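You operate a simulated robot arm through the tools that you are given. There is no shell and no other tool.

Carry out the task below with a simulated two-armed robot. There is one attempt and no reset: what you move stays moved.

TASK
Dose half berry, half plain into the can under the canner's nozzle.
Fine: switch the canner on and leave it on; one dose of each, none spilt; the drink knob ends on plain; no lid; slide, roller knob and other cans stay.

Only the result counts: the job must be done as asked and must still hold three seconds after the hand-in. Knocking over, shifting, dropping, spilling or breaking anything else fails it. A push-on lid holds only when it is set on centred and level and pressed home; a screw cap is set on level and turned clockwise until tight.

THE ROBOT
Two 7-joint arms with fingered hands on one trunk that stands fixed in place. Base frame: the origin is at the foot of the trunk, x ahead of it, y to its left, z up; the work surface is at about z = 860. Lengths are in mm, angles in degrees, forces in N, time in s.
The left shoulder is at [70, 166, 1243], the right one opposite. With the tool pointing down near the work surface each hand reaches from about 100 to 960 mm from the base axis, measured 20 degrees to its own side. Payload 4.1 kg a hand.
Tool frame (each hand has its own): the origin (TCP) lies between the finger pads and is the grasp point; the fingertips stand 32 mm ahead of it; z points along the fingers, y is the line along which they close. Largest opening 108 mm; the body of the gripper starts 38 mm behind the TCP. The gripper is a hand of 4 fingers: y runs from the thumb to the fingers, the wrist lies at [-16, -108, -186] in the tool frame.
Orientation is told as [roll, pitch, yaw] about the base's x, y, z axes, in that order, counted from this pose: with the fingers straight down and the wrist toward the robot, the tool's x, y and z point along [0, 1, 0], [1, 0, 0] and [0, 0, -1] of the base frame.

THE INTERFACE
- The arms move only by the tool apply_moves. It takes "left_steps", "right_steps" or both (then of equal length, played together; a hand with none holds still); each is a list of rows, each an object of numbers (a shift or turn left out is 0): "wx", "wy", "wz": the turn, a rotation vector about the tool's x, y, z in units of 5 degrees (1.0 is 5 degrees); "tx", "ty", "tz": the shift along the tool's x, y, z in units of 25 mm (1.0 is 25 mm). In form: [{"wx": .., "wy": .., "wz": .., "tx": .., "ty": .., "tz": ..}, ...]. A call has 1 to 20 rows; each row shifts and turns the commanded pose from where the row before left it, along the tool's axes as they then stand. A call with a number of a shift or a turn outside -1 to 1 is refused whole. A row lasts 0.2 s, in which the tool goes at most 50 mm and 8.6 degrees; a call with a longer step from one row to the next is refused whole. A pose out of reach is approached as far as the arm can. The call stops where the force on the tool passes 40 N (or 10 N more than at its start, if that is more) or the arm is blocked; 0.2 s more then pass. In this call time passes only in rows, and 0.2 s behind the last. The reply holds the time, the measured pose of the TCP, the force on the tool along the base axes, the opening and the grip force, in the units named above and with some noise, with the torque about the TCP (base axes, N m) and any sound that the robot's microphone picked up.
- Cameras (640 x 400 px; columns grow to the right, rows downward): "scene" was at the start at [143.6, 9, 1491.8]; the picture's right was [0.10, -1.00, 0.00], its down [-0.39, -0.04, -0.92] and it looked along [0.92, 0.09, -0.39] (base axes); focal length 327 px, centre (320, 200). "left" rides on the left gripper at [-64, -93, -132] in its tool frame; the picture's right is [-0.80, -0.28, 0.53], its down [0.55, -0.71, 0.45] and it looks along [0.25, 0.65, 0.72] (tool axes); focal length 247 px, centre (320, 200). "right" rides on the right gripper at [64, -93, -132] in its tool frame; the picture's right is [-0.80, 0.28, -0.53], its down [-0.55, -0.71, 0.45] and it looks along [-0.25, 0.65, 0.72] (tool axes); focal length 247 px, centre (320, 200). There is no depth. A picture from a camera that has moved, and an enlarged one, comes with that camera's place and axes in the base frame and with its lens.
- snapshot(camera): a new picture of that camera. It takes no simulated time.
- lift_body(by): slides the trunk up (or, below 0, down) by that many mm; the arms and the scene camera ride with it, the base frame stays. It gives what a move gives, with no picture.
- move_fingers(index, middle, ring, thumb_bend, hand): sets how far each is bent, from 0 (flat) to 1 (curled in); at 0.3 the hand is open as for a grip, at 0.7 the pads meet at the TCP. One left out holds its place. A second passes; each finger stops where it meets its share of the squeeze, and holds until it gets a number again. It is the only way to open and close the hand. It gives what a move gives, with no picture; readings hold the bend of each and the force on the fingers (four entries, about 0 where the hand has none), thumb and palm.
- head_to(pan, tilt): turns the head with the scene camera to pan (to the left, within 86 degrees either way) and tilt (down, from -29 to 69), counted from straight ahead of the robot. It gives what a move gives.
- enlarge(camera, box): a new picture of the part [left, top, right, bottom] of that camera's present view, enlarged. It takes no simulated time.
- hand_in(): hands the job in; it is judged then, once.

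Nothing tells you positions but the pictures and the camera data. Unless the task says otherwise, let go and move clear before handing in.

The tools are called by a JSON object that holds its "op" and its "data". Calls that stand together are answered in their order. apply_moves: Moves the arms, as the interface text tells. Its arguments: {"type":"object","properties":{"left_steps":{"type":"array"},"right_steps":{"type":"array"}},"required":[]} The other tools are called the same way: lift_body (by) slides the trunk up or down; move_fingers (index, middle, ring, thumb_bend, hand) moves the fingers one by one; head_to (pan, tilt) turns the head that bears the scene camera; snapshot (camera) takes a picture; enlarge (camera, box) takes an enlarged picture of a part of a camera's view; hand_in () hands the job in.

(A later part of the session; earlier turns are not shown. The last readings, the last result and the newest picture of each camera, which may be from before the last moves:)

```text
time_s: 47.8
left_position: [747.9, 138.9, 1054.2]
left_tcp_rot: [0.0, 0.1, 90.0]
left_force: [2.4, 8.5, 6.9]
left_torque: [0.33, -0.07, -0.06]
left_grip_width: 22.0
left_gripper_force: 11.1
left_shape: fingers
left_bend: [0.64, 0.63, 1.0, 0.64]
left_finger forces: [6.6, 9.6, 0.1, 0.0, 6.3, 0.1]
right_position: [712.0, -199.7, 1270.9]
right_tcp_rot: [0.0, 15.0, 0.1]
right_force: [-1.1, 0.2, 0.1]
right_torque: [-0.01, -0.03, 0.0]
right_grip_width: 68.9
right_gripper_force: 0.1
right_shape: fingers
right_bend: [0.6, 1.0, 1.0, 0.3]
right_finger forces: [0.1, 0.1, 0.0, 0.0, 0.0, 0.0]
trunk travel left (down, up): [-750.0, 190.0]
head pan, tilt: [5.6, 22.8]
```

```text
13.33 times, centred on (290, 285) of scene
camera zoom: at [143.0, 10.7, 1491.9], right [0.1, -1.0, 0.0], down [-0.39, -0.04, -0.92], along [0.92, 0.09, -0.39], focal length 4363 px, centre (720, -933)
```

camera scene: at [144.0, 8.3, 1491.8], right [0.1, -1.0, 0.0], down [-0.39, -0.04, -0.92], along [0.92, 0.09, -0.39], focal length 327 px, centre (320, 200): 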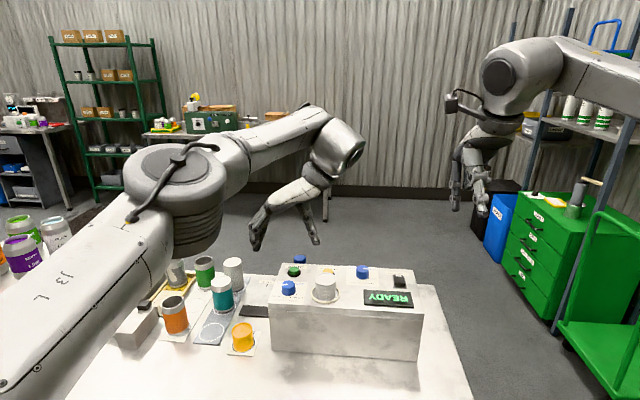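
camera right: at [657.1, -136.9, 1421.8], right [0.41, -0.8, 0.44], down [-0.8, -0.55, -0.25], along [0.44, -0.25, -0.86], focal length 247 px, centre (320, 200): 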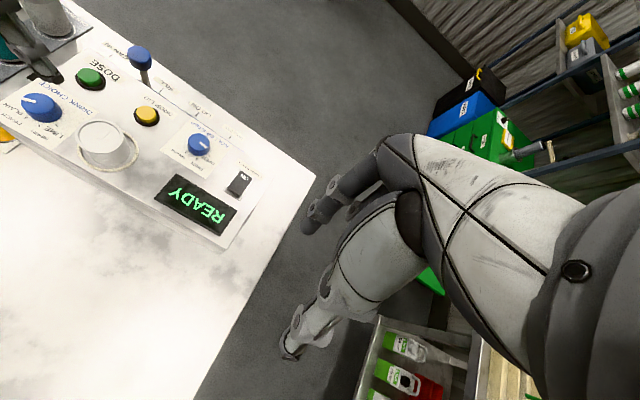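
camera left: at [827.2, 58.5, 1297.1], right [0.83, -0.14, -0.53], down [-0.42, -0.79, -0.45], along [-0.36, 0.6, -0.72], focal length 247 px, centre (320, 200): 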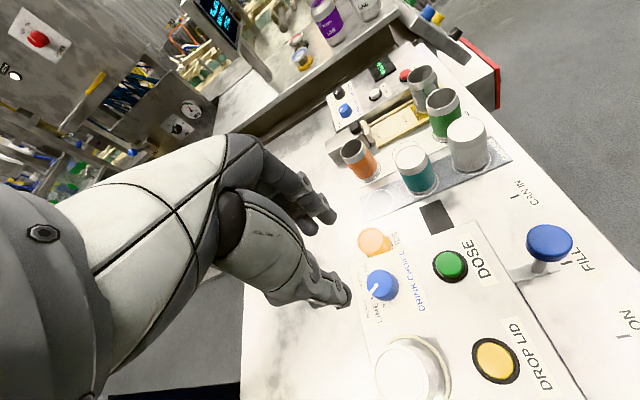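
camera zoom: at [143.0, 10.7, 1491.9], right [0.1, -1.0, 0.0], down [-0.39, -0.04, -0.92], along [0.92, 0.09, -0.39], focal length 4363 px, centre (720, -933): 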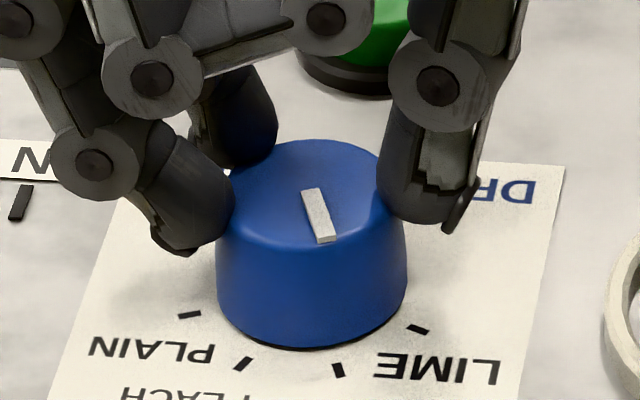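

The pointer is now at about 112°, right on BERRY. Release and lift.

{"op": "move_fingers", "data": {"hand": "left", "index": 0.52, "middle": 0.52, "thumb_bend": 0.52}}

{"op": "apply_moves", "data": {"left_steps": [{"tz": -0.3}, {"tz": -0.6}, {"tz": -0.9}, {"tz": -0.9}, {"tz": -0.9}, {"tz": -0.9}]}}

{"op": "enlarge", "data": {"camera": "scene", "box": [275, 270, 305, 300]}}

{"op": "snapshot", "data": {"camera": "scene"}}

{"op": "enlarge", "data": {"camera": "left", "box": [320, 200, 480, 320]}}

```text
time_s: 48.8
left_position: [747.6, 137.5, 1053.8]
left_tcp_rot: [0.0, 0.1, 90.1]
left_force: [0.2, 1.0, 0.6]
left_torque: [-0.02, -0.01, -0.01]
left_grip_width: 49.8
left_gripper_force: 0.0
left_shape: fingers
left_bend: [0.52, 0.52, 1.0, 0.52]
left_finger forces: [0.1, 0.1, 0.0, 0.0, 0.0, 0.0]
right_position: [711.8, -199.7, 1270.5]
right_tcp_rot: [-0.1, 15.1, 0.0]
right_force: [0.1, -0.2, -0.2]
right_torque: [-0.01, -0.04, -0.02]
right_grip_width: 68.5
right_gripper_force: 0.0
right_shape: fingers
right_bend: [0.6, 1.0, 1.0, 0.3]
right_finger forces: [0.0, 0.0, 0.0, 0.0, 0.1, 0.0]
trunk travel left (down, up): [-750.0, 190.0]
head pan, tilt: [5.6, 22.8]
```

```text
time_s: 50.2
left_position: [750.0, 137.1, 1164.3]
left_tcp_rot: [0.0, 0.0, 89.9]
left_force: [-0.3, 0.7, -0.6]
left_torque: [0.0, -0.01, 0.04]
left_grip_width: 49.7
left_gripper_force: 0.1
left_shape: fingers
left_bend: [0.52, 0.52, 1.0, 0.52]
left_finger forces: [0.0, 0.0, 0.1, 0.1, 0.0, 0.1]
right_position: [711.8, -200.0, 1270.7]
right_tcp_rot: [0.1, 15.0, 0.2]
right_force: [-0.1, -0.6, 0.3]
right_torque: [0.0, -0.05, 0.0]
right_grip_width: 68.8
right_gripper_force: 0.1
right_shape: fingers
right_bend: [0.6, 1.0, 1.0, 0.3]
right_finger forces: [0.0, 0.0, 0.0, 0.0, 0.0, 0.1]
trunk travel left (down, up): [-750.0, 190.0]
head pan, tilt: [5.6, 22.8]
```

```text
13.33 times, centred on (290, 285) of scene
camera zoom: at [142.9, 8.4, 1491.8], right [0.1, -1.0, 0.0], down [-0.39, -0.04, -0.92], along [0.92, 0.09, -0.39], focal length 4363 px, centre (720, -933)
```

zoom: 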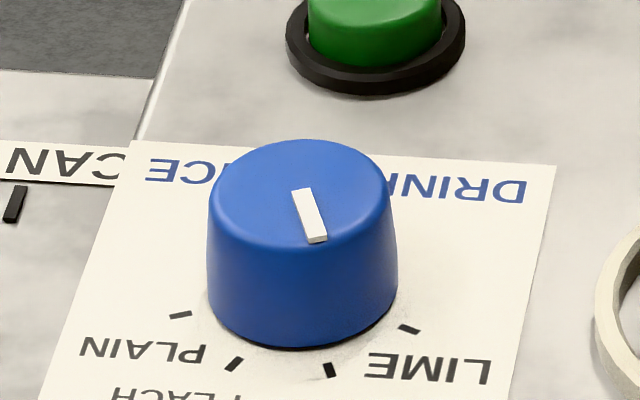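

```text
taken
camera scene: at [142.9, 8.4, 1491.8], right [0.1, -1.0, 0.0], down [-0.39, -0.04, -0.92], along [0.92, 0.09, -0.39], focal length 327 px, centre (320, 200)
```

scene: 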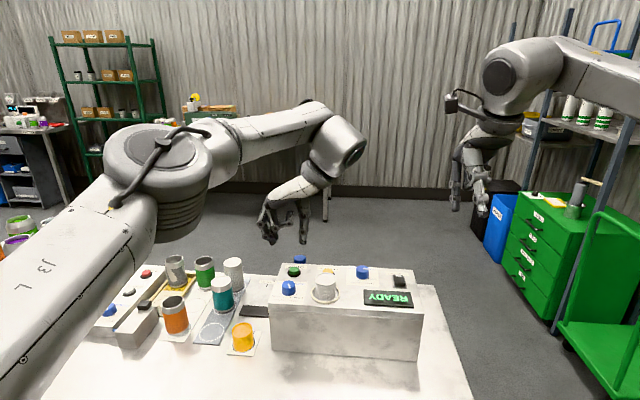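

```text
3.33 times, centred on (400, 260) of left
camera zoom: at [813.6, 44.0, 1297.4], right [0.8, -0.28, -0.53], down [-0.55, -0.71, -0.45], along [-0.25, 0.65, -0.72], focal length 823 px, centre (53, 0)
```

zoom: 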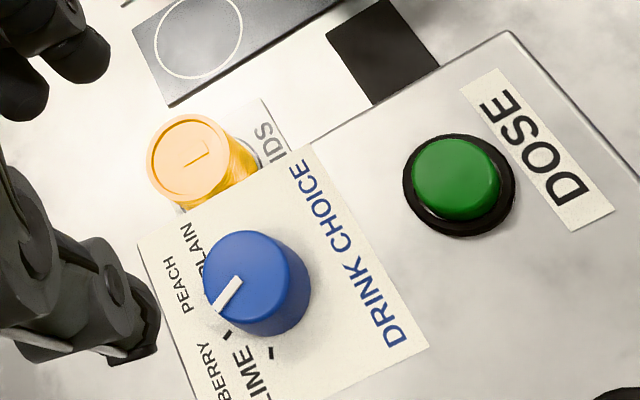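

BERRY is set (pointer 111°). Next I'll shape the left hand to point, rotate back to yaw 0 up high, and tilt 30° so the thumb stays well above the knob.

{"op": "move_fingers", "data": {"hand": "left", "index": 0.6, "middle": 1.0, "ring": 1.0, "thumb_bend": 0.3}}

{"op": "apply_moves", "data": {"left_steps": [{"wz": 1}, {"wz": 1}, {"wz": 1}, {"wz": 1}, {"wz": 1}, {"wz": 1}, {"wz": 1}, {"wz": 1}, {"wz": 1}, {"wz": 1}, {"wz": 1}, {"wz": 1}, {"wz": 1}, {"wz": 1}, {"wz": 1}, {"wz": 1}, {"wz": 1}, {"wz": 1}]}}

{"op": "apply_moves", "data": {"left_steps": [{"ty": 0.83, "tx": 0.16}, {"ty": 0.83, "tx": 0.16}, {"ty": 0.83, "tx": 0.16}, {"wx": 1}, {"wx": 1}, {"wx": 1}, {"wx": 1}, {"wx": 1}, {"wx": 1}]}}

{"op": "snapshot", "data": {"camera": "left"}}

{"op": "enlarge", "data": {"camera": "scene", "box": [240, 170, 340, 300]}}

{"op": "enlarge", "data": {"camera": "right", "box": [0, 0, 200, 170]}}

```text
time_s: 51.2
left_position: [750.3, 136.1, 1164.5]
left_tcp_rot: [0.0, 0.0, 90.0]
left_force: [0.5, -1.1, 0.1]
left_torque: [0.0, -0.02, -0.02]
left_grip_width: 68.8
left_gripper_force: 0.1
left_shape: fingers
left_bend: [0.6, 1.0, 1.0, 0.3]
left_finger forces: [0.1, 0.0, 0.0, 0.0, 0.0, 0.1]
right_position: [712.7, -200.4, 1270.8]
right_tcp_rot: [0.0, 15.0, 0.1]
right_force: [0.3, 0.1, -0.4]
right_torque: [-0.04, 0.0, -0.04]
right_grip_width: 68.7
right_gripper_force: 0.0
right_shape: fingers
right_bend: [0.6, 1.0, 1.0, 0.3]
right_finger forces: [0.0, 0.1, 0.0, 0.1, 0.0, 0.1]
trunk travel left (down, up): [-750.0, 190.0]
head pan, tilt: [5.6, 22.8]
```

```text
time_s: 55.0
left_position: [750.3, 136.8, 1166.0]
left_tcp_rot: [0.0, -0.1, 0.0]
left_force: [0.1, 0.2, 0.4]
left_torque: [0.0, 0.01, -0.01]
left_grip_width: 68.8
left_gripper_force: 0.0
left_shape: fingers
left_bend: [0.6, 1.0, 1.0, 0.3]
left_finger forces: [0.0, 0.0, 0.0, 0.0, 0.0, 0.0]
right_position: [712.6, -200.7, 1272.8]
right_tcp_rot: [0.0, 15.0, 0.1]
right_force: [0.2, 0.6, 0.1]
right_torque: [-0.02, 0.03, -0.01]
right_grip_width: 68.8
right_gripper_force: 0.1
right_shape: fingers
right_bend: [0.6, 1.0, 1.0, 0.3]
right_finger forces: [0.0, 0.1, 0.0, 0.0, 0.0, 0.0]
trunk travel left (down, up): [-750.0, 190.0]
head pan, tilt: [5.6, 22.8]
```

```text
time_s: 57.0
left_position: [790.7, 150.2, 1163.1]
left_tcp_rot: [-0.1, 29.8, 0.2]
left_force: [-0.2, 1.0, 0.5]
left_torque: [-0.03, -0.01, -0.02]
left_grip_width: 68.9
left_gripper_force: 0.1
left_shape: fingers
left_bend: [0.6, 1.0, 1.0, 0.3]
left_finger forces: [0.0, 0.0, 0.0, 0.1, 0.0, 0.1]
left hand out of reach, approached as far as the arm can: row 8, 9
right_position: [711.6, -199.9, 1270.9]
right_tcp_rot: [0.0, 15.0, 0.0]
right_force: [-0.2, -0.6, 0.6]
right_torque: [-0.02, 0.03, -0.02]
right_grip_width: 68.8
right_gripper_force: 0.0
right_shape: fingers
right_bend: [0.6, 1.0, 1.0, 0.3]
right_finger forces: [0.1, 0.0, 0.1, 0.0, 0.0, 0.0]
trunk travel left (down, up): [-750.0, 190.0]
head pan, tilt: [5.6, 22.8]
```

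```text
taken
camera left: at [775.3, 86.2, 1323.6], right [-0.51, -0.8, -0.32], down [-0.84, 0.55, -0.04], along [0.21, 0.25, -0.95], focal length 247 px, centre (320, 200)
```

left: 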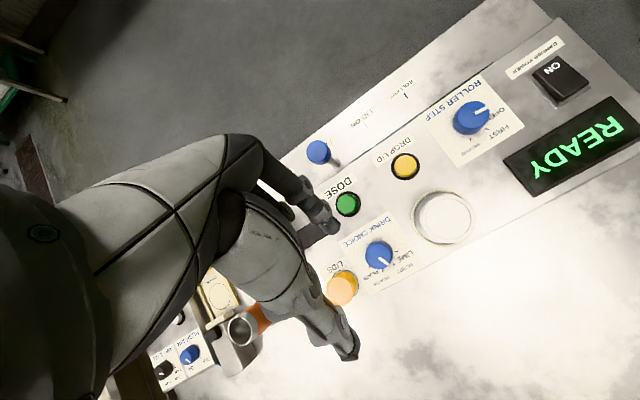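

```text
3.08 times, centred on (290, 235) of scene
camera zoom: at [143.4, 9.9, 1491.8], right [0.1, -1.0, 0.0], down [-0.39, -0.04, -0.92], along [0.92, 0.09, -0.39], focal length 1007 px, centre (412, 92)
```

zoom: 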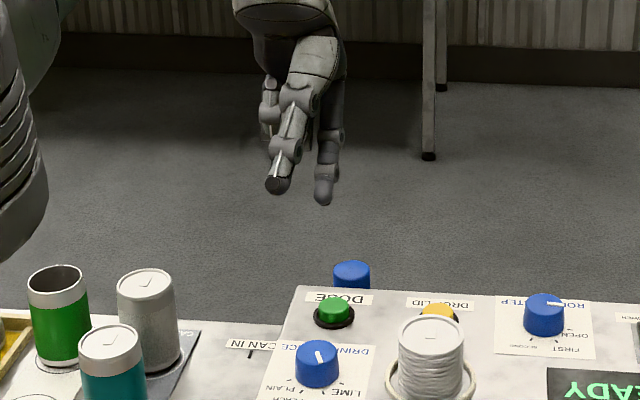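

```text
2.35 times, centred on (100, 85) of right
camera zoom: at [656.6, -135.5, 1422.3], right [0.41, -0.8, 0.44], down [-0.8, -0.55, -0.25], along [0.44, -0.25, -0.86], focal length 581 px, centre (838, 471)
```

zoom: 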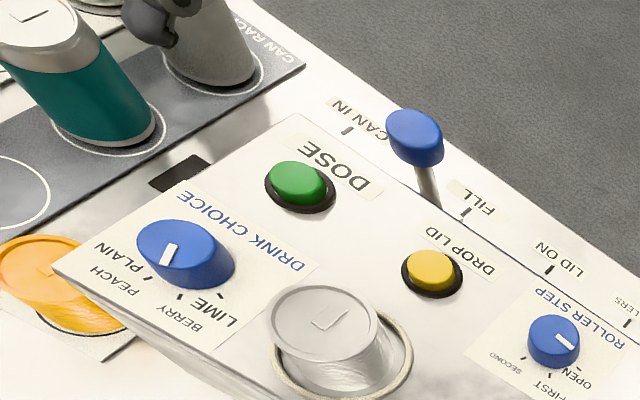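

At 30° tilt the reach is short, so I'll reduce the tilt to about 20° and straighten the thumb fully (0), which should lift its tip well clear of the knob.

{"op": "move_fingers", "data": {"hand": "left", "thumb_bend": 0.0}}

{"op": "apply_moves", "data": {"left_steps": [{"wx": -1}, {"wx": -1}, {"ty": 0.3, "tz": 0.5}, {"ty": 0.3, "tz": 0.5}, {"ty": 0.3, "tz": 0.5}]}}

{"op": "snapshot", "data": {"camera": "left"}}

{"op": "enlarge", "data": {"camera": "scene", "box": [240, 170, 340, 300]}}

{"op": "enlarge", "data": {"camera": "right", "box": [0, 0, 150, 130]}}

```text
time_s: 58.0
left_position: [791.6, 149.8, 1164.2]
left_tcp_rot: [0.0, 29.7, 0.2]
left_force: [0.2, 0.6, -0.4]
left_torque: [0.01, 0.04, -0.02]
left_grip_width: 91.6
left_gripper_force: 0.1
left_shape: fingers
left_bend: [0.6, 1.0, 1.0, 0.0]
left_finger forces: [0.0, 0.0, 0.0, 0.1, 0.0, 0.0]
right_position: [713.0, -200.2, 1270.1]
right_tcp_rot: [0.1, 15.0, 0.1]
right_force: [0.1, 0.8, 0.0]
right_torque: [-0.03, -0.01, -0.02]
right_grip_width: 68.6
right_gripper_force: 0.1
right_shape: fingers
right_bend: [0.6, 1.0, 1.0, 0.3]
right_finger forces: [0.1, 0.0, 0.0, 0.1, 0.0, 0.0]
trunk travel left (down, up): [-750.0, 190.0]
head pan, tilt: [5.6, 22.8]
```

```text
time_s: 59.2
left_position: [801.1, 150.1, 1120.4]
left_tcp_rot: [0.1, 20.0, 0.0]
left_force: [0.1, 0.2, 0.0]
left_torque: [0.0, -0.02, 0.02]
left_grip_width: 91.8
left_gripper_force: 0.0
left_shape: fingers
left_bend: [0.6, 1.0, 1.0, 0.0]
left_finger forces: [0.0, 0.1, 0.1, 0.0, 0.0, 0.0]
right_position: [711.4, -199.8, 1270.1]
right_tcp_rot: [0.0, 15.0, 0.2]
right_force: [0.1, -0.3, -0.6]
right_torque: [0.04, -0.02, -0.04]
right_grip_width: 68.9
right_gripper_force: 0.1
right_shape: fingers
right_bend: [0.6, 1.0, 1.0, 0.3]
right_finger forces: [0.0, 0.1, 0.0, 0.1, 0.1, 0.0]
trunk travel left (down, up): [-750.0, 190.0]
head pan, tilt: [5.6, 22.8]
```

```text
taken
camera left: at [758.5, 86.3, 1276.5], right [-0.45, -0.8, -0.4], down [-0.82, 0.55, -0.18], along [0.36, 0.25, -0.9], focal length 247 px, centre (320, 200)
```

left: 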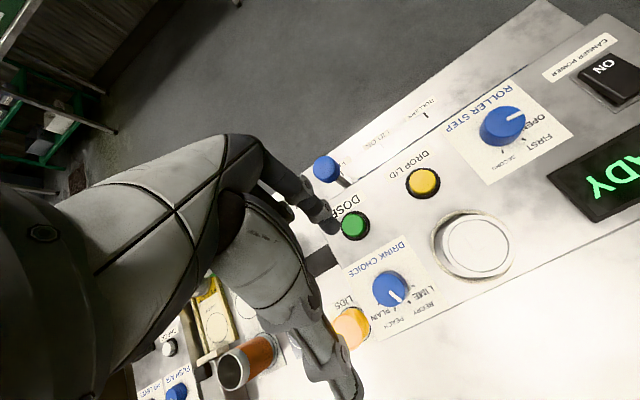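

```text
3.08 times, centred on (290, 235) of scene
camera zoom: at [143.7, 9.0, 1491.8], right [0.1, -1.0, 0.0], down [-0.39, -0.04, -0.92], along [0.92, 0.09, -0.39], focal length 1007 px, centre (412, 92)
```

zoom: 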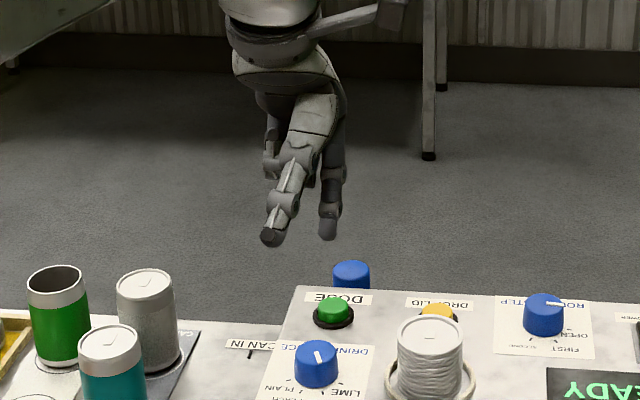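

```text
3.08 times, centred on (75, 65) of right
camera zoom: at [656.9, -136.2, 1422.0], right [0.41, -0.8, 0.44], down [-0.8, -0.55, -0.25], along [0.44, -0.25, -0.86], focal length 760 px, centre (1074, 615)
```

zoom: 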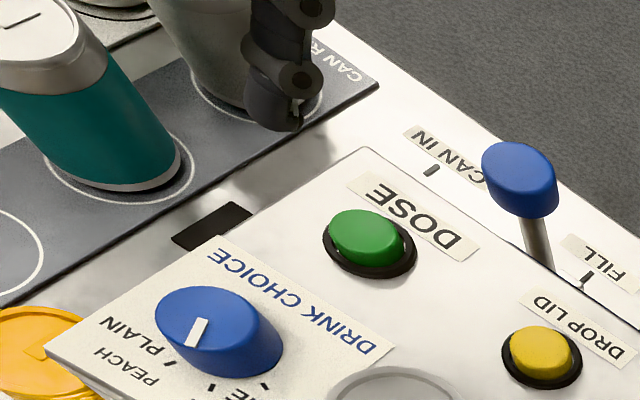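

The left index tip is at about (810,139,1084); the green button's top is at about (814,138,1020). I'll descend to just above the button.

{"op": "apply_moves", "data": {"left_steps": [{"ty": 0.296, "tz": 0.659, "tx": -0.02}, {"ty": 0.296, "tz": 0.659, "tx": -0.02}, {"ty": 0.24, "tz": 0.55}]}}

{"op": "enlarge", "data": {"camera": "left", "box": [280, 150, 440, 330]}}

{"op": "enlarge", "data": {"camera": "scene", "box": [265, 230, 325, 300]}}

{"op": "enlarge", "data": {"camera": "right", "box": [0, 20, 150, 150]}}

```text
time_s: 60.0
left_position: [804.8, 149.1, 1069.0]
left_tcp_rot: [0.0, 20.0, 0.0]
left_force: [0.0, 0.3, 0.5]
left_torque: [0.02, -0.01, -0.02]
left_grip_width: 91.7
left_gripper_force: 0.3
left_shape: fingers
left_bend: [0.6, 1.0, 1.0, 0.0]
left_finger forces: [0.0, 0.0, 0.0, 0.0, 0.1, 0.0]
right_position: [712.7, -199.1, 1271.6]
right_tcp_rot: [0.0, 15.0, 0.1]
right_force: [1.0, 0.1, 0.0]
right_torque: [0.01, 0.02, 0.02]
right_grip_width: 68.9
right_gripper_force: 0.0
right_shape: fingers
right_bend: [0.6, 1.0, 1.0, 0.3]
right_finger forces: [0.0, 0.0, 0.1, 0.0, 0.0, 0.1]
trunk travel left (down, up): [-750.0, 190.0]
head pan, tilt: [5.6, 22.8]
```

```text
2.22 times, centred on (360, 240) of left
camera zoom: at [761.3, 85.2, 1225.1], right [-0.45, -0.8, -0.4], down [-0.82, 0.55, -0.18], along [0.36, 0.25, -0.9], focal length 549 px, centre (231, 111)
```

zoom: 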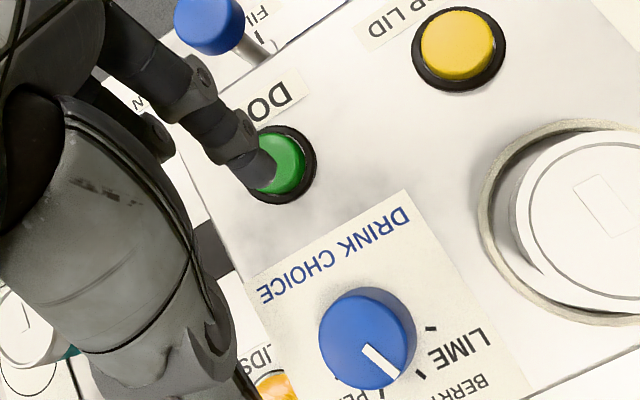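

```text
5.71 times, centred on (295, 265) of scene
camera zoom: at [143.9, 8.9, 1491.8], right [0.1, -1.0, 0.0], down [-0.39, -0.04, -0.92], along [0.92, 0.09, -0.39], focal length 1870 px, centre (463, -171)
```

zoom: 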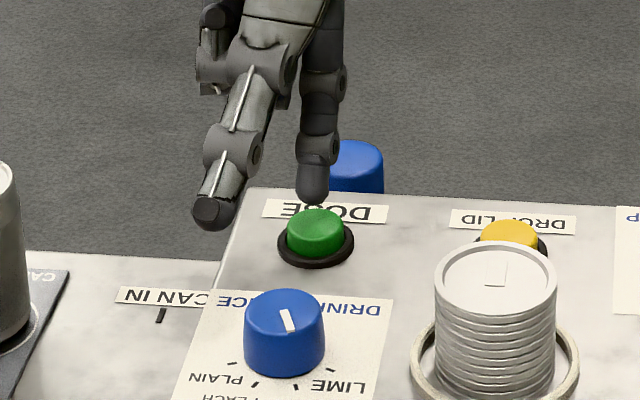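

```text
3.08 times, centred on (75, 85) of right
camera zoom: at [657.1, -136.3, 1421.9], right [0.41, -0.8, 0.44], down [-0.8, -0.55, -0.25], along [0.44, -0.25, -0.86], focal length 760 px, centre (1074, 554)
```

zoom: 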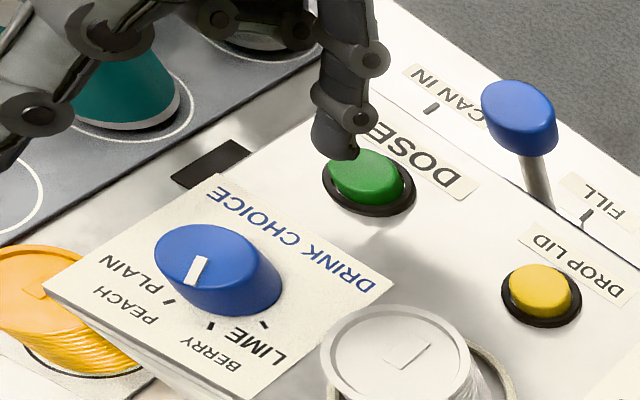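

The tip is about 15 mm above the button and ~4 mm short of its centre. I'll nudge ahead and press down in small steps; I only want one press, so I'll keep watching force.

{"op": "apply_moves", "data": {"left_steps": [{"ty": 0.13, "tz": -0.045}, {"ty": 0.041, "tz": 0.113}, {"ty": 0.041, "tz": 0.113}, {"ty": 0.041, "tz": 0.113}]}}

{"op": "enlarge", "data": {"camera": "left", "box": [280, 150, 440, 330]}}

{"op": "enlarge", "data": {"camera": "scene", "box": [265, 230, 325, 300]}}

{"op": "enlarge", "data": {"camera": "right", "box": [0, 20, 150, 150]}}

```text
time_s: 61.0
left_position: [805.9, 148.7, 1059.7]
left_tcp_rot: [0.0, 19.9, 0.0]
left_force: [0.6, 0.0, -0.8]
left_torque: [0.01, 0.01, 0.02]
left_grip_width: 91.8
left_gripper_force: 0.0
left_shape: fingers
left_bend: [0.6, 1.0, 1.0, 0.0]
left_finger forces: [0.0, 0.0, 0.0, 0.0, 0.1, 0.0]
right_position: [713.6, -201.5, 1269.6]
right_tcp_rot: [0.1, 15.0, 0.1]
right_force: [-0.2, 0.3, -0.4]
right_torque: [0.01, 0.02, -0.01]
right_grip_width: 68.8
right_gripper_force: 0.0
right_shape: fingers
right_bend: [0.6, 1.0, 1.0, 0.3]
right_finger forces: [0.1, 0.0, 0.1, 0.0, 0.0, 0.0]
trunk travel left (down, up): [-750.0, 190.0]
head pan, tilt: [5.6, 22.8]
```

```text
2.22 times, centred on (360, 240) of left
camera zoom: at [763.2, 84.6, 1215.8], right [-0.45, -0.8, -0.4], down [-0.82, 0.55, -0.18], along [0.36, 0.25, -0.9], focal length 549 px, centre (231, 111)
```

zoom: 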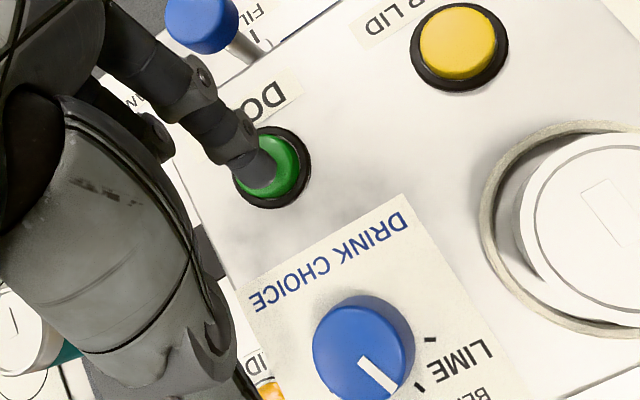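

```text
5.71 times, centred on (295, 265) of scene
camera zoom: at [143.9, 8.8, 1491.8], right [0.1, -1.0, 0.0], down [-0.39, -0.04, -0.92], along [0.92, 0.09, -0.39], focal length 1870 px, centre (463, -171)
```

zoom: 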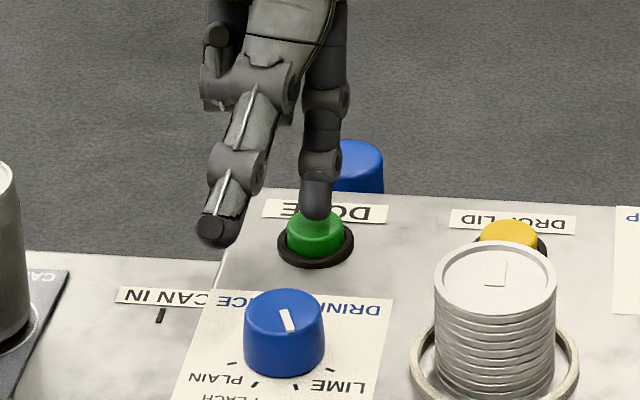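

```text
3.08 times, centred on (75, 85) of right
camera zoom: at [657.0, -136.5, 1421.9], right [0.41, -0.8, 0.44], down [-0.8, -0.55, -0.25], along [0.44, -0.25, -0.86], focal length 760 px, centre (1074, 554)
```

zoom: 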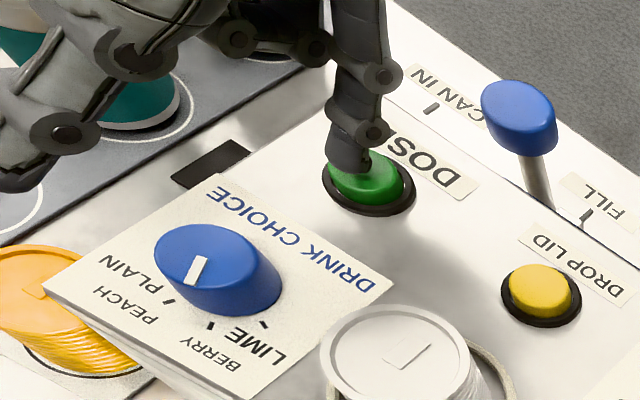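

The tip is ~6 mm above the button, over its face. Pressing down about 10 mm and straight back up in one motion so it's a single short press.

{"op": "apply_moves", "data": {"left_steps": [{"ty": 0.034, "tz": 0.094}, {"ty": 0.034, "tz": 0.094}, {"ty": 0.034, "tz": 0.094}, {"ty": 0.034, "tz": 0.094}, {"ty": -0.068, "tz": -0.188}, {"ty": -0.137, "tz": -0.376}, {"ty": -0.137, "tz": -0.376}, {"ty": -0.137, "tz": -0.376}]}}

{"op": "snapshot", "data": {"camera": "right"}}

{"op": "enlarge", "data": {"camera": "scene", "box": [260, 220, 440, 320]}}

```text
time_s: 62.8
left_position: [806.3, 149.8, 1087.4]
left_tcp_rot: [0.0, 20.1, 0.0]
left_force: [0.0, 0.1, -0.4]
left_torque: [-0.03, 0.0, 0.02]
left_grip_width: 91.3
left_gripper_force: 0.0
left_shape: fingers
left_bend: [0.6, 1.0, 1.0, 0.0]
left_finger forces: [0.0, 0.1, 0.0, 0.0, 0.0, 0.0]
right_position: [712.1, -200.6, 1271.5]
right_tcp_rot: [0.1, 15.0, 0.1]
right_force: [0.6, -1.0, 0.7]
right_torque: [0.02, 0.01, 0.0]
right_grip_width: 68.7
right_gripper_force: 0.0
right_shape: fingers
right_bend: [0.6, 1.0, 1.0, 0.3]
right_finger forces: [0.1, 0.0, 0.0, 0.0, 0.1, 0.1]
trunk travel left (down, up): [-750.0, 190.0]
head pan, tilt: [5.6, 22.8]
heard: click
```

```text
taken
camera right: at [656.7, -136.3, 1422.0], right [0.41, -0.8, 0.44], down [-0.8, -0.55, -0.25], along [0.44, -0.25, -0.86], focal length 247 px, centre (320, 200)
```

right: 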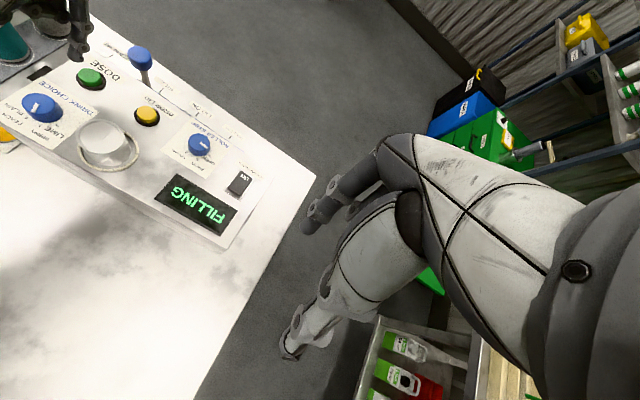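

```text
3.56 times, centred on (350, 270) of scene
camera zoom: at [143.5, 8.9, 1491.8], right [0.1, -1.0, 0.0], down [-0.39, -0.04, -0.92], along [0.92, 0.09, -0.39], focal length 1163 px, centre (213, -49)
```

zoom: 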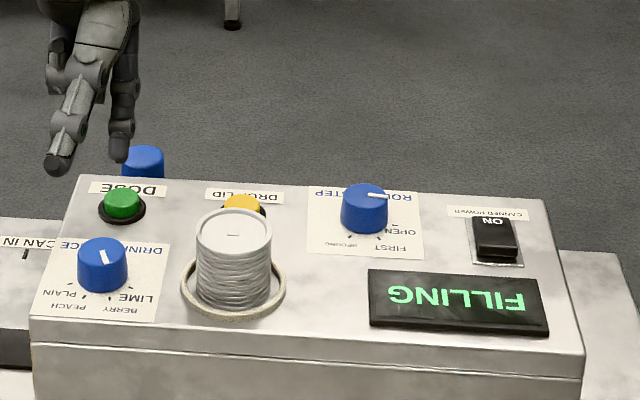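

A click, and the display shows FILLING for BERRY. I'll raise and level the hand while it fills, and not touch the knob until READY returns.

{"op": "apply_moves", "data": {"left_steps": [{"ty": -0.274, "tz": -0.75}, {"ty": -0.274, "tz": -0.75}, {"ty": -0.274, "tz": -0.75}, {"ty": -0.274, "tz": -0.75}, {"wx": -1}, {"wx": -1}, {"wx": -1}, {"wx": -1}]}}

{"op": "enlarge", "data": {"camera": "scene", "box": [260, 220, 440, 320]}}

```text
time_s: 64.6
left_position: [806.2, 149.9, 1165.0]
left_tcp_rot: [0.0, -0.2, 0.1]
left_force: [0.1, -0.2, -0.4]
left_torque: [-0.02, 0.01, 0.05]
left_grip_width: 91.3
left_gripper_force: 0.1
left_shape: fingers
left_bend: [0.6, 1.0, 1.0, 0.0]
left_finger forces: [0.0, 0.1, 0.1, 0.1, 0.0, 0.0]
right_position: [712.3, -198.0, 1271.8]
right_tcp_rot: [0.0, 15.0, 0.1]
right_force: [0.1, -0.6, -0.5]
right_torque: [-0.01, 0.0, 0.04]
right_grip_width: 68.5
right_gripper_force: 0.0
right_shape: fingers
right_bend: [0.6, 1.0, 1.0, 0.3]
right_finger forces: [0.0, 0.0, 0.0, 0.0, 0.0, 0.0]
trunk travel left (down, up): [-750.0, 190.0]
head pan, tilt: [5.6, 22.8]
```

```text
3.56 times, centred on (350, 270) of scene
camera zoom: at [143.2, 9.7, 1491.9], right [0.1, -1.0, 0.0], down [-0.39, -0.04, -0.92], along [0.92, 0.09, -0.39], focal length 1163 px, centre (213, -49)
```

zoom: 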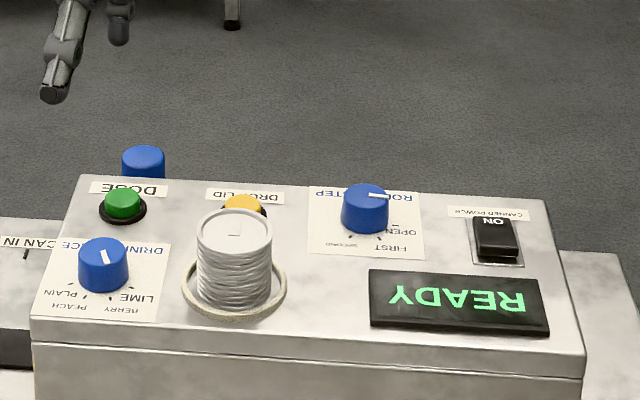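

READY again – the berry dose is done. Now back over the knob with the tripod shape at yaw 90 to turn it back to PLAIN.

{"op": "move_fingers", "data": {"hand": "left", "index": 0.52, "middle": 0.52, "ring": 1.0, "thumb_bend": 0.52}}

{"op": "apply_moves", "data": {"left_steps": [{"ty": -0.77, "tx": -0.155}, {"ty": -0.77, "tx": -0.155}, {"ty": -0.77, "tx": -0.155}]}}

{"op": "apply_moves", "data": {"left_steps": [{"wz": -1}, {"wz": -1}, {"wz": -1}, {"wz": -1}, {"wz": -1}, {"wz": -1}, {"wz": -1}, {"wz": -1}, {"wz": -1}, {"wz": -1}, {"wz": -1}, {"wz": -1}, {"wz": -1}, {"wz": -1}, {"wz": -1}, {"wz": -1}, {"wz": -1}, {"wz": -1}]}}

```text
time_s: 65.6
left_position: [806.3, 149.3, 1166.1]
left_tcp_rot: [0.0, 0.1, 0.0]
left_force: [0.0, 0.2, -0.1]
left_torque: [-0.01, -0.02, 0.01]
left_grip_width: 50.4
left_gripper_force: 0.0
left_shape: fingers
left_bend: [0.52, 0.52, 1.0, 0.52]
left_finger forces: [0.1, 0.0, 0.1, 0.0, 0.0, 0.0]
right_position: [712.2, -200.5, 1270.7]
right_tcp_rot: [-0.1, 15.0, 0.1]
right_force: [0.6, -0.1, -0.1]
right_torque: [-0.04, -0.05, -0.03]
right_grip_width: 68.7
right_gripper_force: 0.2
right_shape: fingers
right_bend: [0.6, 1.0, 1.0, 0.3]
right_finger forces: [0.0, 0.0, 0.0, 0.1, 0.0, 0.0]
trunk travel left (down, up): [-750.0, 190.0]
head pan, tilt: [5.6, 22.8]
```

```text
time_s: 66.4
left_position: [747.0, 138.9, 1164.9]
left_tcp_rot: [0.0, 0.0, 0.1]
left_force: [0.0, -0.4, -0.4]
left_torque: [0.04, -0.01, -0.01]
left_grip_width: 50.4
left_gripper_force: 0.0
left_shape: fingers
left_bend: [0.52, 0.52, 1.0, 0.52]
left_finger forces: [0.0, 0.0, 0.0, 0.0, 0.1, 0.1]
right_position: [711.8, -200.4, 1270.0]
right_tcp_rot: [0.0, 15.0, 0.1]
right_force: [0.0, 0.2, 0.4]
right_torque: [0.0, 0.01, 0.0]
right_grip_width: 68.7
right_gripper_force: 0.1
right_shape: fingers
right_bend: [0.6, 1.0, 1.0, 0.3]
right_finger forces: [0.0, 0.0, 0.1, 0.1, 0.0, 0.1]
trunk travel left (down, up): [-750.0, 190.0]
head pan, tilt: [5.6, 22.8]
```

```text
time_s: 70.2
left_position: [748.5, 137.0, 1164.4]
left_tcp_rot: [0.0, -0.1, 90.1]
left_force: [-0.1, -0.3, 0.1]
left_torque: [0.0, -0.01, 0.0]
left_grip_width: 50.4
left_gripper_force: 0.0
left_shape: fingers
left_bend: [0.52, 0.52, 1.0, 0.52]
left_finger forces: [0.0, 0.1, 0.0, 0.0, 0.1, 0.1]
right_position: [712.0, -199.9, 1270.4]
right_tcp_rot: [0.1, 14.9, 0.0]
right_force: [0.2, 0.1, -0.1]
right_torque: [0.02, -0.01, 0.0]
right_grip_width: 68.8
right_gripper_force: 0.0
right_shape: fingers
right_bend: [0.6, 1.0, 1.0, 0.3]
right_finger forces: [0.0, 0.1, 0.0, 0.1, 0.0, 0.1]
trunk travel left (down, up): [-750.0, 190.0]
head pan, tilt: [5.6, 22.8]
```

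I'm at the same pose as my earlier release, so I'll descend and close on the knob.

{"op": "apply_moves", "data": {"left_steps": [{"tz": 0.9, "ty": 0.06}, {"tz": 0.9}, {"tz": 0.9}, {"tz": 0.9}, {"tz": 0.6}, {"tz": 0.26}]}}

{"op": "move_fingers", "data": {"hand": "left", "index": 0.7, "middle": 0.7, "thumb_bend": 0.7}}

{"op": "enlarge", "data": {"camera": "scene", "box": [265, 250, 325, 300]}}

```text
time_s: 71.6
left_position: [750.7, 138.1, 1054.3]
left_tcp_rot: [-0.1, 0.0, 90.0]
left_force: [0.1, 0.1, -0.5]
left_torque: [0.0, -0.03, -0.01]
left_grip_width: 50.3
left_gripper_force: 0.1
left_shape: fingers
left_bend: [0.52, 0.52, 1.0, 0.52]
left_finger forces: [0.0, 0.1, 0.0, 0.0, 0.0, 0.1]
right_position: [712.0, -200.5, 1271.6]
right_tcp_rot: [0.0, 15.0, 0.1]
right_force: [0.8, -0.7, 0.3]
right_torque: [0.05, -0.03, -0.02]
right_grip_width: 68.5
right_gripper_force: 0.0
right_shape: fingers
right_bend: [0.6, 1.0, 1.0, 0.3]
right_finger forces: [0.1, 0.0, 0.0, 0.0, 0.0, 0.0]
trunk travel left (down, up): [-750.0, 190.0]
head pan, tilt: [5.6, 22.8]
```

```text
time_s: 72.6
left_position: [749.5, 139.1, 1053.6]
left_tcp_rot: [0.0, 0.0, 90.1]
left_force: [3.4, 7.3, 7.7]
left_torque: [0.27, -0.09, -0.06]
left_grip_width: 18.6
left_gripper_force: 9.4
left_shape: fingers
left_bend: [0.65, 0.63, 1.0, 0.64]
left_finger forces: [4.8, 9.3, 0.0, 0.0, 5.3, 0.1]
right_position: [712.4, -198.6, 1271.6]
right_tcp_rot: [0.0, 15.1, 0.1]
right_force: [-0.5, 0.4, 0.8]
right_torque: [0.01, 0.01, -0.06]
right_grip_width: 68.6
right_gripper_force: 0.1
right_shape: fingers
right_bend: [0.6, 1.0, 1.0, 0.3]
right_finger forces: [0.1, 0.1, 0.1, 0.0, 0.1, 0.0]
trunk travel left (down, up): [-750.0, 190.0]
head pan, tilt: [5.6, 22.8]
```

```text
8.00 times, centred on (295, 275) of scene
camera zoom: at [143.3, 10.2, 1491.9], right [0.1, -1.0, 0.0], down [-0.39, -0.04, -0.92], along [0.92, 0.09, -0.39], focal length 2618 px, centre (520, -400)
```

zoom: 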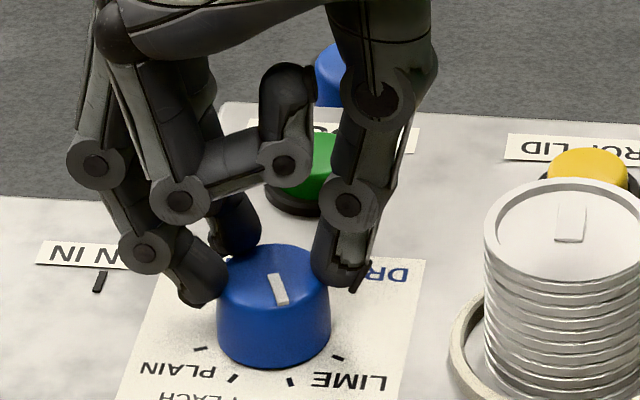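

Gripped on the knob at BERRY. Turning back 45° first, about the knob axis.

{"op": "apply_moves", "data": {"left_steps": [{"wz": 1, "ty": -0.022, "tx": 0.004}, {"wz": 1, "ty": -0.022, "tx": 0.004}, {"wz": 1, "ty": -0.022, "tx": 0.004}, {"wz": 1, "ty": -0.022, "tx": 0.004}, {"wz": 1, "ty": -0.022, "tx": 0.004}, {"wz": 1, "ty": -0.022, "tx": 0.004}, {"wz": 1, "ty": -0.022, "tx": 0.004}, {"wz": 1, "ty": -0.022, "tx": 0.004}, {"wz": 1, "ty": -0.022, "tx": 0.004}]}}

{"op": "enlarge", "data": {"camera": "scene", "box": [265, 250, 325, 300]}}

```text
time_s: 74.6
left_position: [746.7, 135.0, 1056.5]
left_tcp_rot: [-0.2, 0.0, 45.0]
left_force: [6.2, 9.1, 10.4]
left_torque: [0.37, -0.26, -0.02]
left_grip_width: 18.2
left_gripper_force: 11.0
left_shape: fingers
left_bend: [0.65, 0.61, 1.0, 0.66]
left_finger forces: [6.2, 11.6, 0.0, 0.0, 4.0, 0.0]
right_position: [712.0, -198.0, 1272.3]
right_tcp_rot: [-0.1, 15.0, 0.1]
right_force: [-0.2, 0.0, 0.5]
right_torque: [-0.02, 0.02, -0.01]
right_grip_width: 68.5
right_gripper_force: 0.2
right_shape: fingers
right_bend: [0.6, 1.0, 1.0, 0.3]
right_finger forces: [0.1, 0.1, 0.0, 0.0, 0.0, 0.1]
trunk travel left (down, up): [-750.0, 190.0]
head pan, tilt: [5.6, 22.8]
```

```text
8.00 times, centred on (295, 275) of scene
camera zoom: at [143.0, 11.0, 1491.8], right [0.1, -1.0, 0.0], down [-0.39, -0.04, -0.92], along [0.92, 0.09, -0.39], focal length 2618 px, centre (520, -400)
```

zoom: 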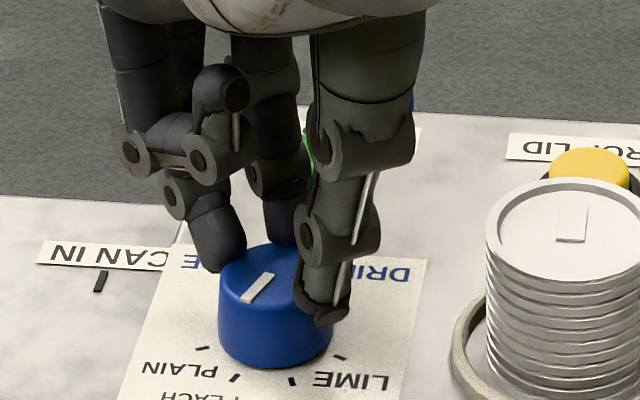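

The knob is following (now near PEACH). I'll relieve the side load slightly and continue the remaining 45°.

{"op": "apply_moves", "data": {"left_steps": [{"ty": 0.08, "tz": 0.04}, {"wz": 1, "ty": -0.02}, {"wz": 1, "ty": -0.02}, {"wz": 1, "ty": -0.02}, {"wz": 1, "ty": -0.02}, {"wz": 1, "ty": -0.02}, {"wz": 1, "ty": -0.02}, {"wz": 1, "ty": -0.02}, {"wz": 1, "ty": -0.02}]}}

{"op": "enlarge", "data": {"camera": "scene", "box": [265, 250, 325, 300]}}

{"op": "enlarge", "data": {"camera": "right", "box": [0, 50, 100, 140]}}

```text
time_s: 76.6
left_position: [743.0, 134.9, 1053.5]
left_tcp_rot: [-0.1, -0.1, 5.0]
left_force: [10.7, 5.8, 17.8]
left_torque: [0.15, -0.35, -0.05]
left_grip_width: 17.9
left_gripper_force: 14.1
left_shape: fingers
left_bend: [0.65, 0.61, 1.0, 0.66]
left_finger forces: [7.5, 12.4, 0.0, 0.0, 7.5, 0.0]
right_position: [711.4, -198.9, 1271.0]
right_tcp_rot: [0.0, 15.0, 0.1]
right_force: [0.2, 1.0, -0.6]
right_torque: [0.0, -0.02, 0.0]
right_grip_width: 68.8
right_gripper_force: 0.0
right_shape: fingers
right_bend: [0.6, 1.0, 1.0, 0.3]
right_finger forces: [0.0, 0.0, 0.1, 0.0, 0.0, 0.0]
trunk travel left (down, up): [-750.0, 190.0]
head pan, tilt: [5.6, 22.8]
```

```text
8.00 times, centred on (295, 275) of scene
camera zoom: at [143.0, 10.2, 1491.9], right [0.1, -1.0, 0.0], down [-0.39, -0.04, -0.92], along [0.92, 0.09, -0.39], focal length 2618 px, centre (520, -400)
```

zoom: 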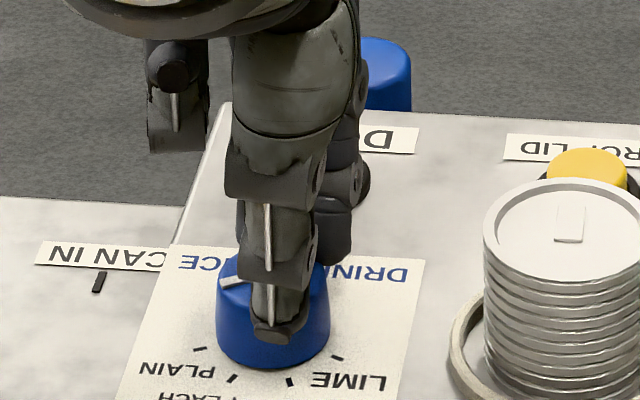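

```text
4.44 times, centred on (50, 95) of right
camera zoom: at [656.2, -135.2, 1422.5], right [0.41, -0.8, 0.44], down [-0.8, -0.55, -0.25], along [0.44, -0.25, -0.86], focal length 1098 px, centre (1520, 667)
```

zoom: 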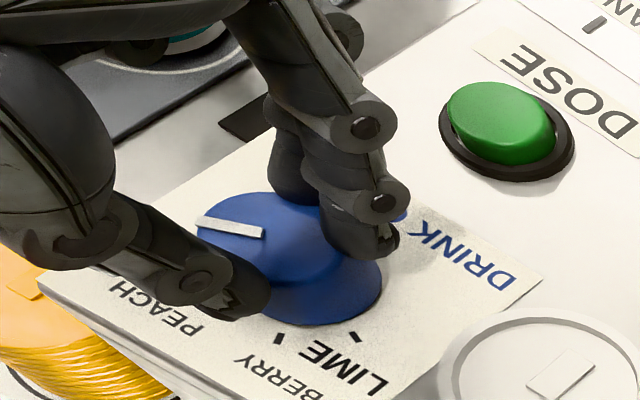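

Pointer is about 5° short of PLAIN; one more 5° step.

{"op": "apply_moves", "data": {"left_steps": [{"wz": 1, "ty": -0.02}]}}

{"op": "enlarge", "data": {"camera": "right", "box": [0, 50, 100, 140]}}

{"op": "enlarge", "data": {"camera": "scene", "box": [275, 270, 305, 300]}}

```text
time_s: 77.0
left_position: [743.0, 136.4, 1053.8]
left_tcp_rot: [-0.1, -0.1, 0.0]
left_force: [11.7, 5.1, 19.5]
left_torque: [0.17, -0.43, 0.0]
left_grip_width: 18.0
left_gripper_force: 14.5
left_shape: fingers
left_bend: [0.65, 0.61, 1.0, 0.66]
left_finger forces: [8.2, 12.6, 0.0, 0.0, 8.1, 0.0]
right_position: [710.9, -199.3, 1271.6]
right_tcp_rot: [-0.1, 14.9, 0.1]
right_force: [0.3, -0.4, -0.3]
right_torque: [-0.02, 0.0, 0.0]
right_grip_width: 68.5
right_gripper_force: 0.2
right_shape: fingers
right_bend: [0.6, 1.0, 1.0, 0.3]
right_finger forces: [0.1, 0.0, 0.1, 0.1, 0.1, 0.1]
trunk travel left (down, up): [-750.0, 190.0]
head pan, tilt: [5.6, 22.8]
```

```text
4.44 times, centred on (50, 95) of right
camera zoom: at [656.0, -134.7, 1422.7], right [0.41, -0.8, 0.44], down [-0.8, -0.55, -0.25], along [0.44, -0.25, -0.86], focal length 1098 px, centre (1520, 667)
```

zoom: 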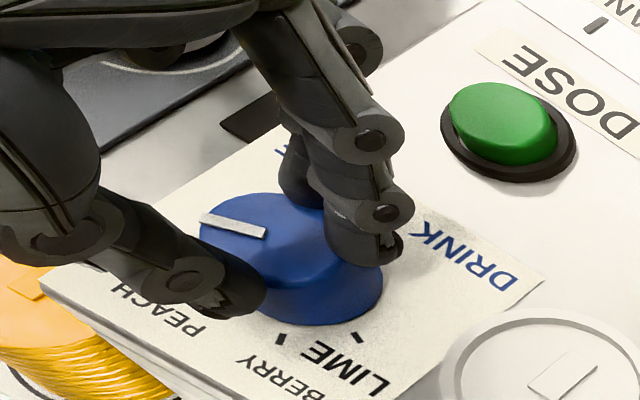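

```text
13.33 times, centred on (290, 285) of scene
camera zoom: at [142.8, 10.6, 1492.0], right [0.1, -1.0, 0.0], down [-0.39, -0.04, -0.92], along [0.92, 0.09, -0.39], focal length 4363 px, centre (720, -933)
```

zoom: 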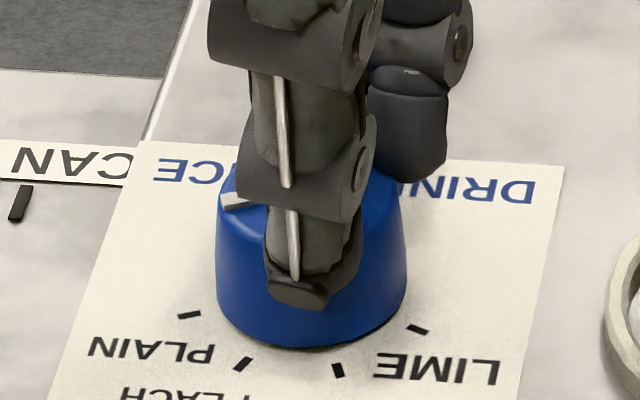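

The pointer is back at about 22–23° = PLAIN. Release and lift straight up, then verify.

{"op": "move_fingers", "data": {"hand": "left", "index": 0.52, "middle": 0.52, "thumb_bend": 0.52}}

{"op": "apply_moves", "data": {"left_steps": [{"tz": -0.3}, {"tz": -0.6}, {"tz": -0.9}, {"tz": -0.9}, {"tz": -0.9}, {"tz": -0.9}]}}

{"op": "enlarge", "data": {"camera": "scene", "box": [275, 270, 305, 300]}}

{"op": "snapshot", "data": {"camera": "left"}}

{"op": "enlarge", "data": {"camera": "right", "box": [0, 50, 250, 240]}}

```text
time_s: 78.0
left_position: [744.3, 134.1, 1052.4]
left_tcp_rot: [0.0, 0.0, 0.1]
left_force: [0.5, 0.2, -0.3]
left_torque: [0.01, -0.01, -0.02]
left_grip_width: 49.5
left_gripper_force: 0.0
left_shape: fingers
left_bend: [0.52, 0.52, 1.0, 0.52]
left_finger forces: [0.0, 0.1, 0.1, 0.1, 0.1, 0.0]
right_position: [714.0, -199.7, 1271.1]
right_tcp_rot: [0.0, 15.0, 0.2]
right_force: [-0.9, -0.3, -0.8]
right_torque: [0.0, 0.0, -0.02]
right_grip_width: 68.7
right_gripper_force: 0.0
right_shape: fingers
right_bend: [0.6, 1.0, 1.0, 0.3]
right_finger forces: [0.0, 0.1, 0.1, 0.0, 0.0, 0.0]
trunk travel left (down, up): [-750.0, 190.0]
head pan, tilt: [5.6, 22.8]
```

```text
time_s: 79.4
left_position: [744.9, 134.3, 1165.6]
left_tcp_rot: [-0.1, 0.0, 0.0]
left_force: [0.8, -0.1, -0.2]
left_torque: [-0.02, 0.03, -0.02]
left_grip_width: 49.6
left_gripper_force: 0.0
left_shape: fingers
left_bend: [0.52, 0.52, 1.0, 0.52]
left_finger forces: [0.0, 0.0, 0.0, 0.0, 0.0, 0.0]
right_position: [712.0, -201.0, 1271.8]
right_tcp_rot: [0.0, 15.0, 0.1]
right_force: [-0.7, 0.3, -0.7]
right_torque: [-0.02, 0.0, 0.02]
right_grip_width: 68.7
right_gripper_force: 0.0
right_shape: fingers
right_bend: [0.6, 1.0, 1.0, 0.3]
right_finger forces: [0.0, 0.0, 0.0, 0.1, 0.0, 0.0]
trunk travel left (down, up): [-750.0, 190.0]
head pan, tilt: [5.6, 22.8]
```

```text
13.33 times, centred on (290, 285) of scene
camera zoom: at [143.1, 8.7, 1491.8], right [0.1, -1.0, 0.0], down [-0.39, -0.04, -0.92], along [0.92, 0.09, -0.39], focal length 4363 px, centre (720, -933)
```

zoom: 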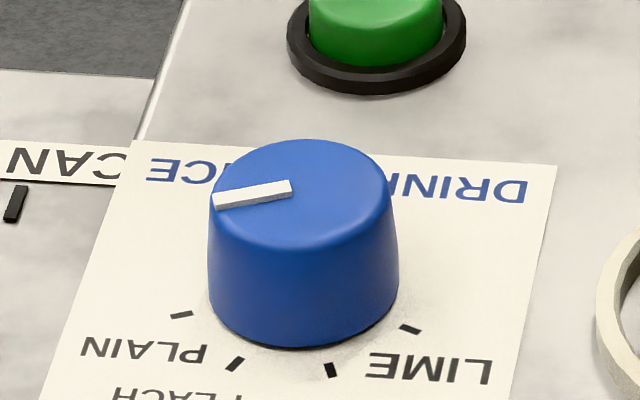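

```text
taken
camera left: at [651.3, 70.0, 1296.9], right [-0.28, -0.8, -0.53], down [-0.71, 0.55, -0.45], along [0.65, 0.25, -0.72], focal length 247 px, centre (320, 200)
```

left: 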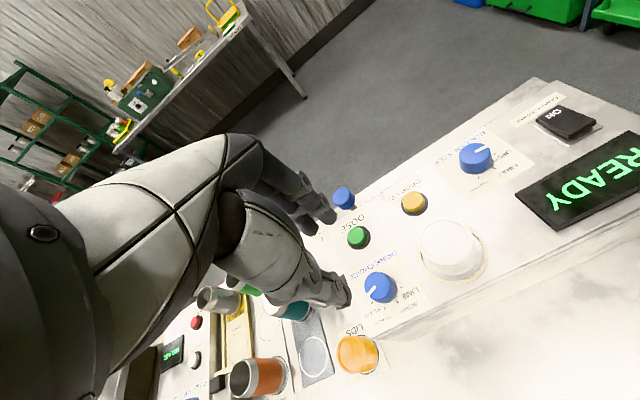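

```text
2.11 times, centred on (125, 145) of right
camera zoom: at [656.3, -136.6, 1422.2], right [0.41, -0.8, 0.44], down [-0.8, -0.55, -0.25], along [0.44, -0.25, -0.86], focal length 520 px, centre (730, 316)
```

zoom: 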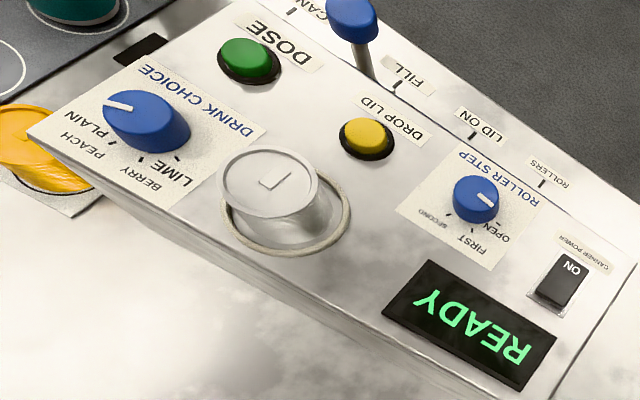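

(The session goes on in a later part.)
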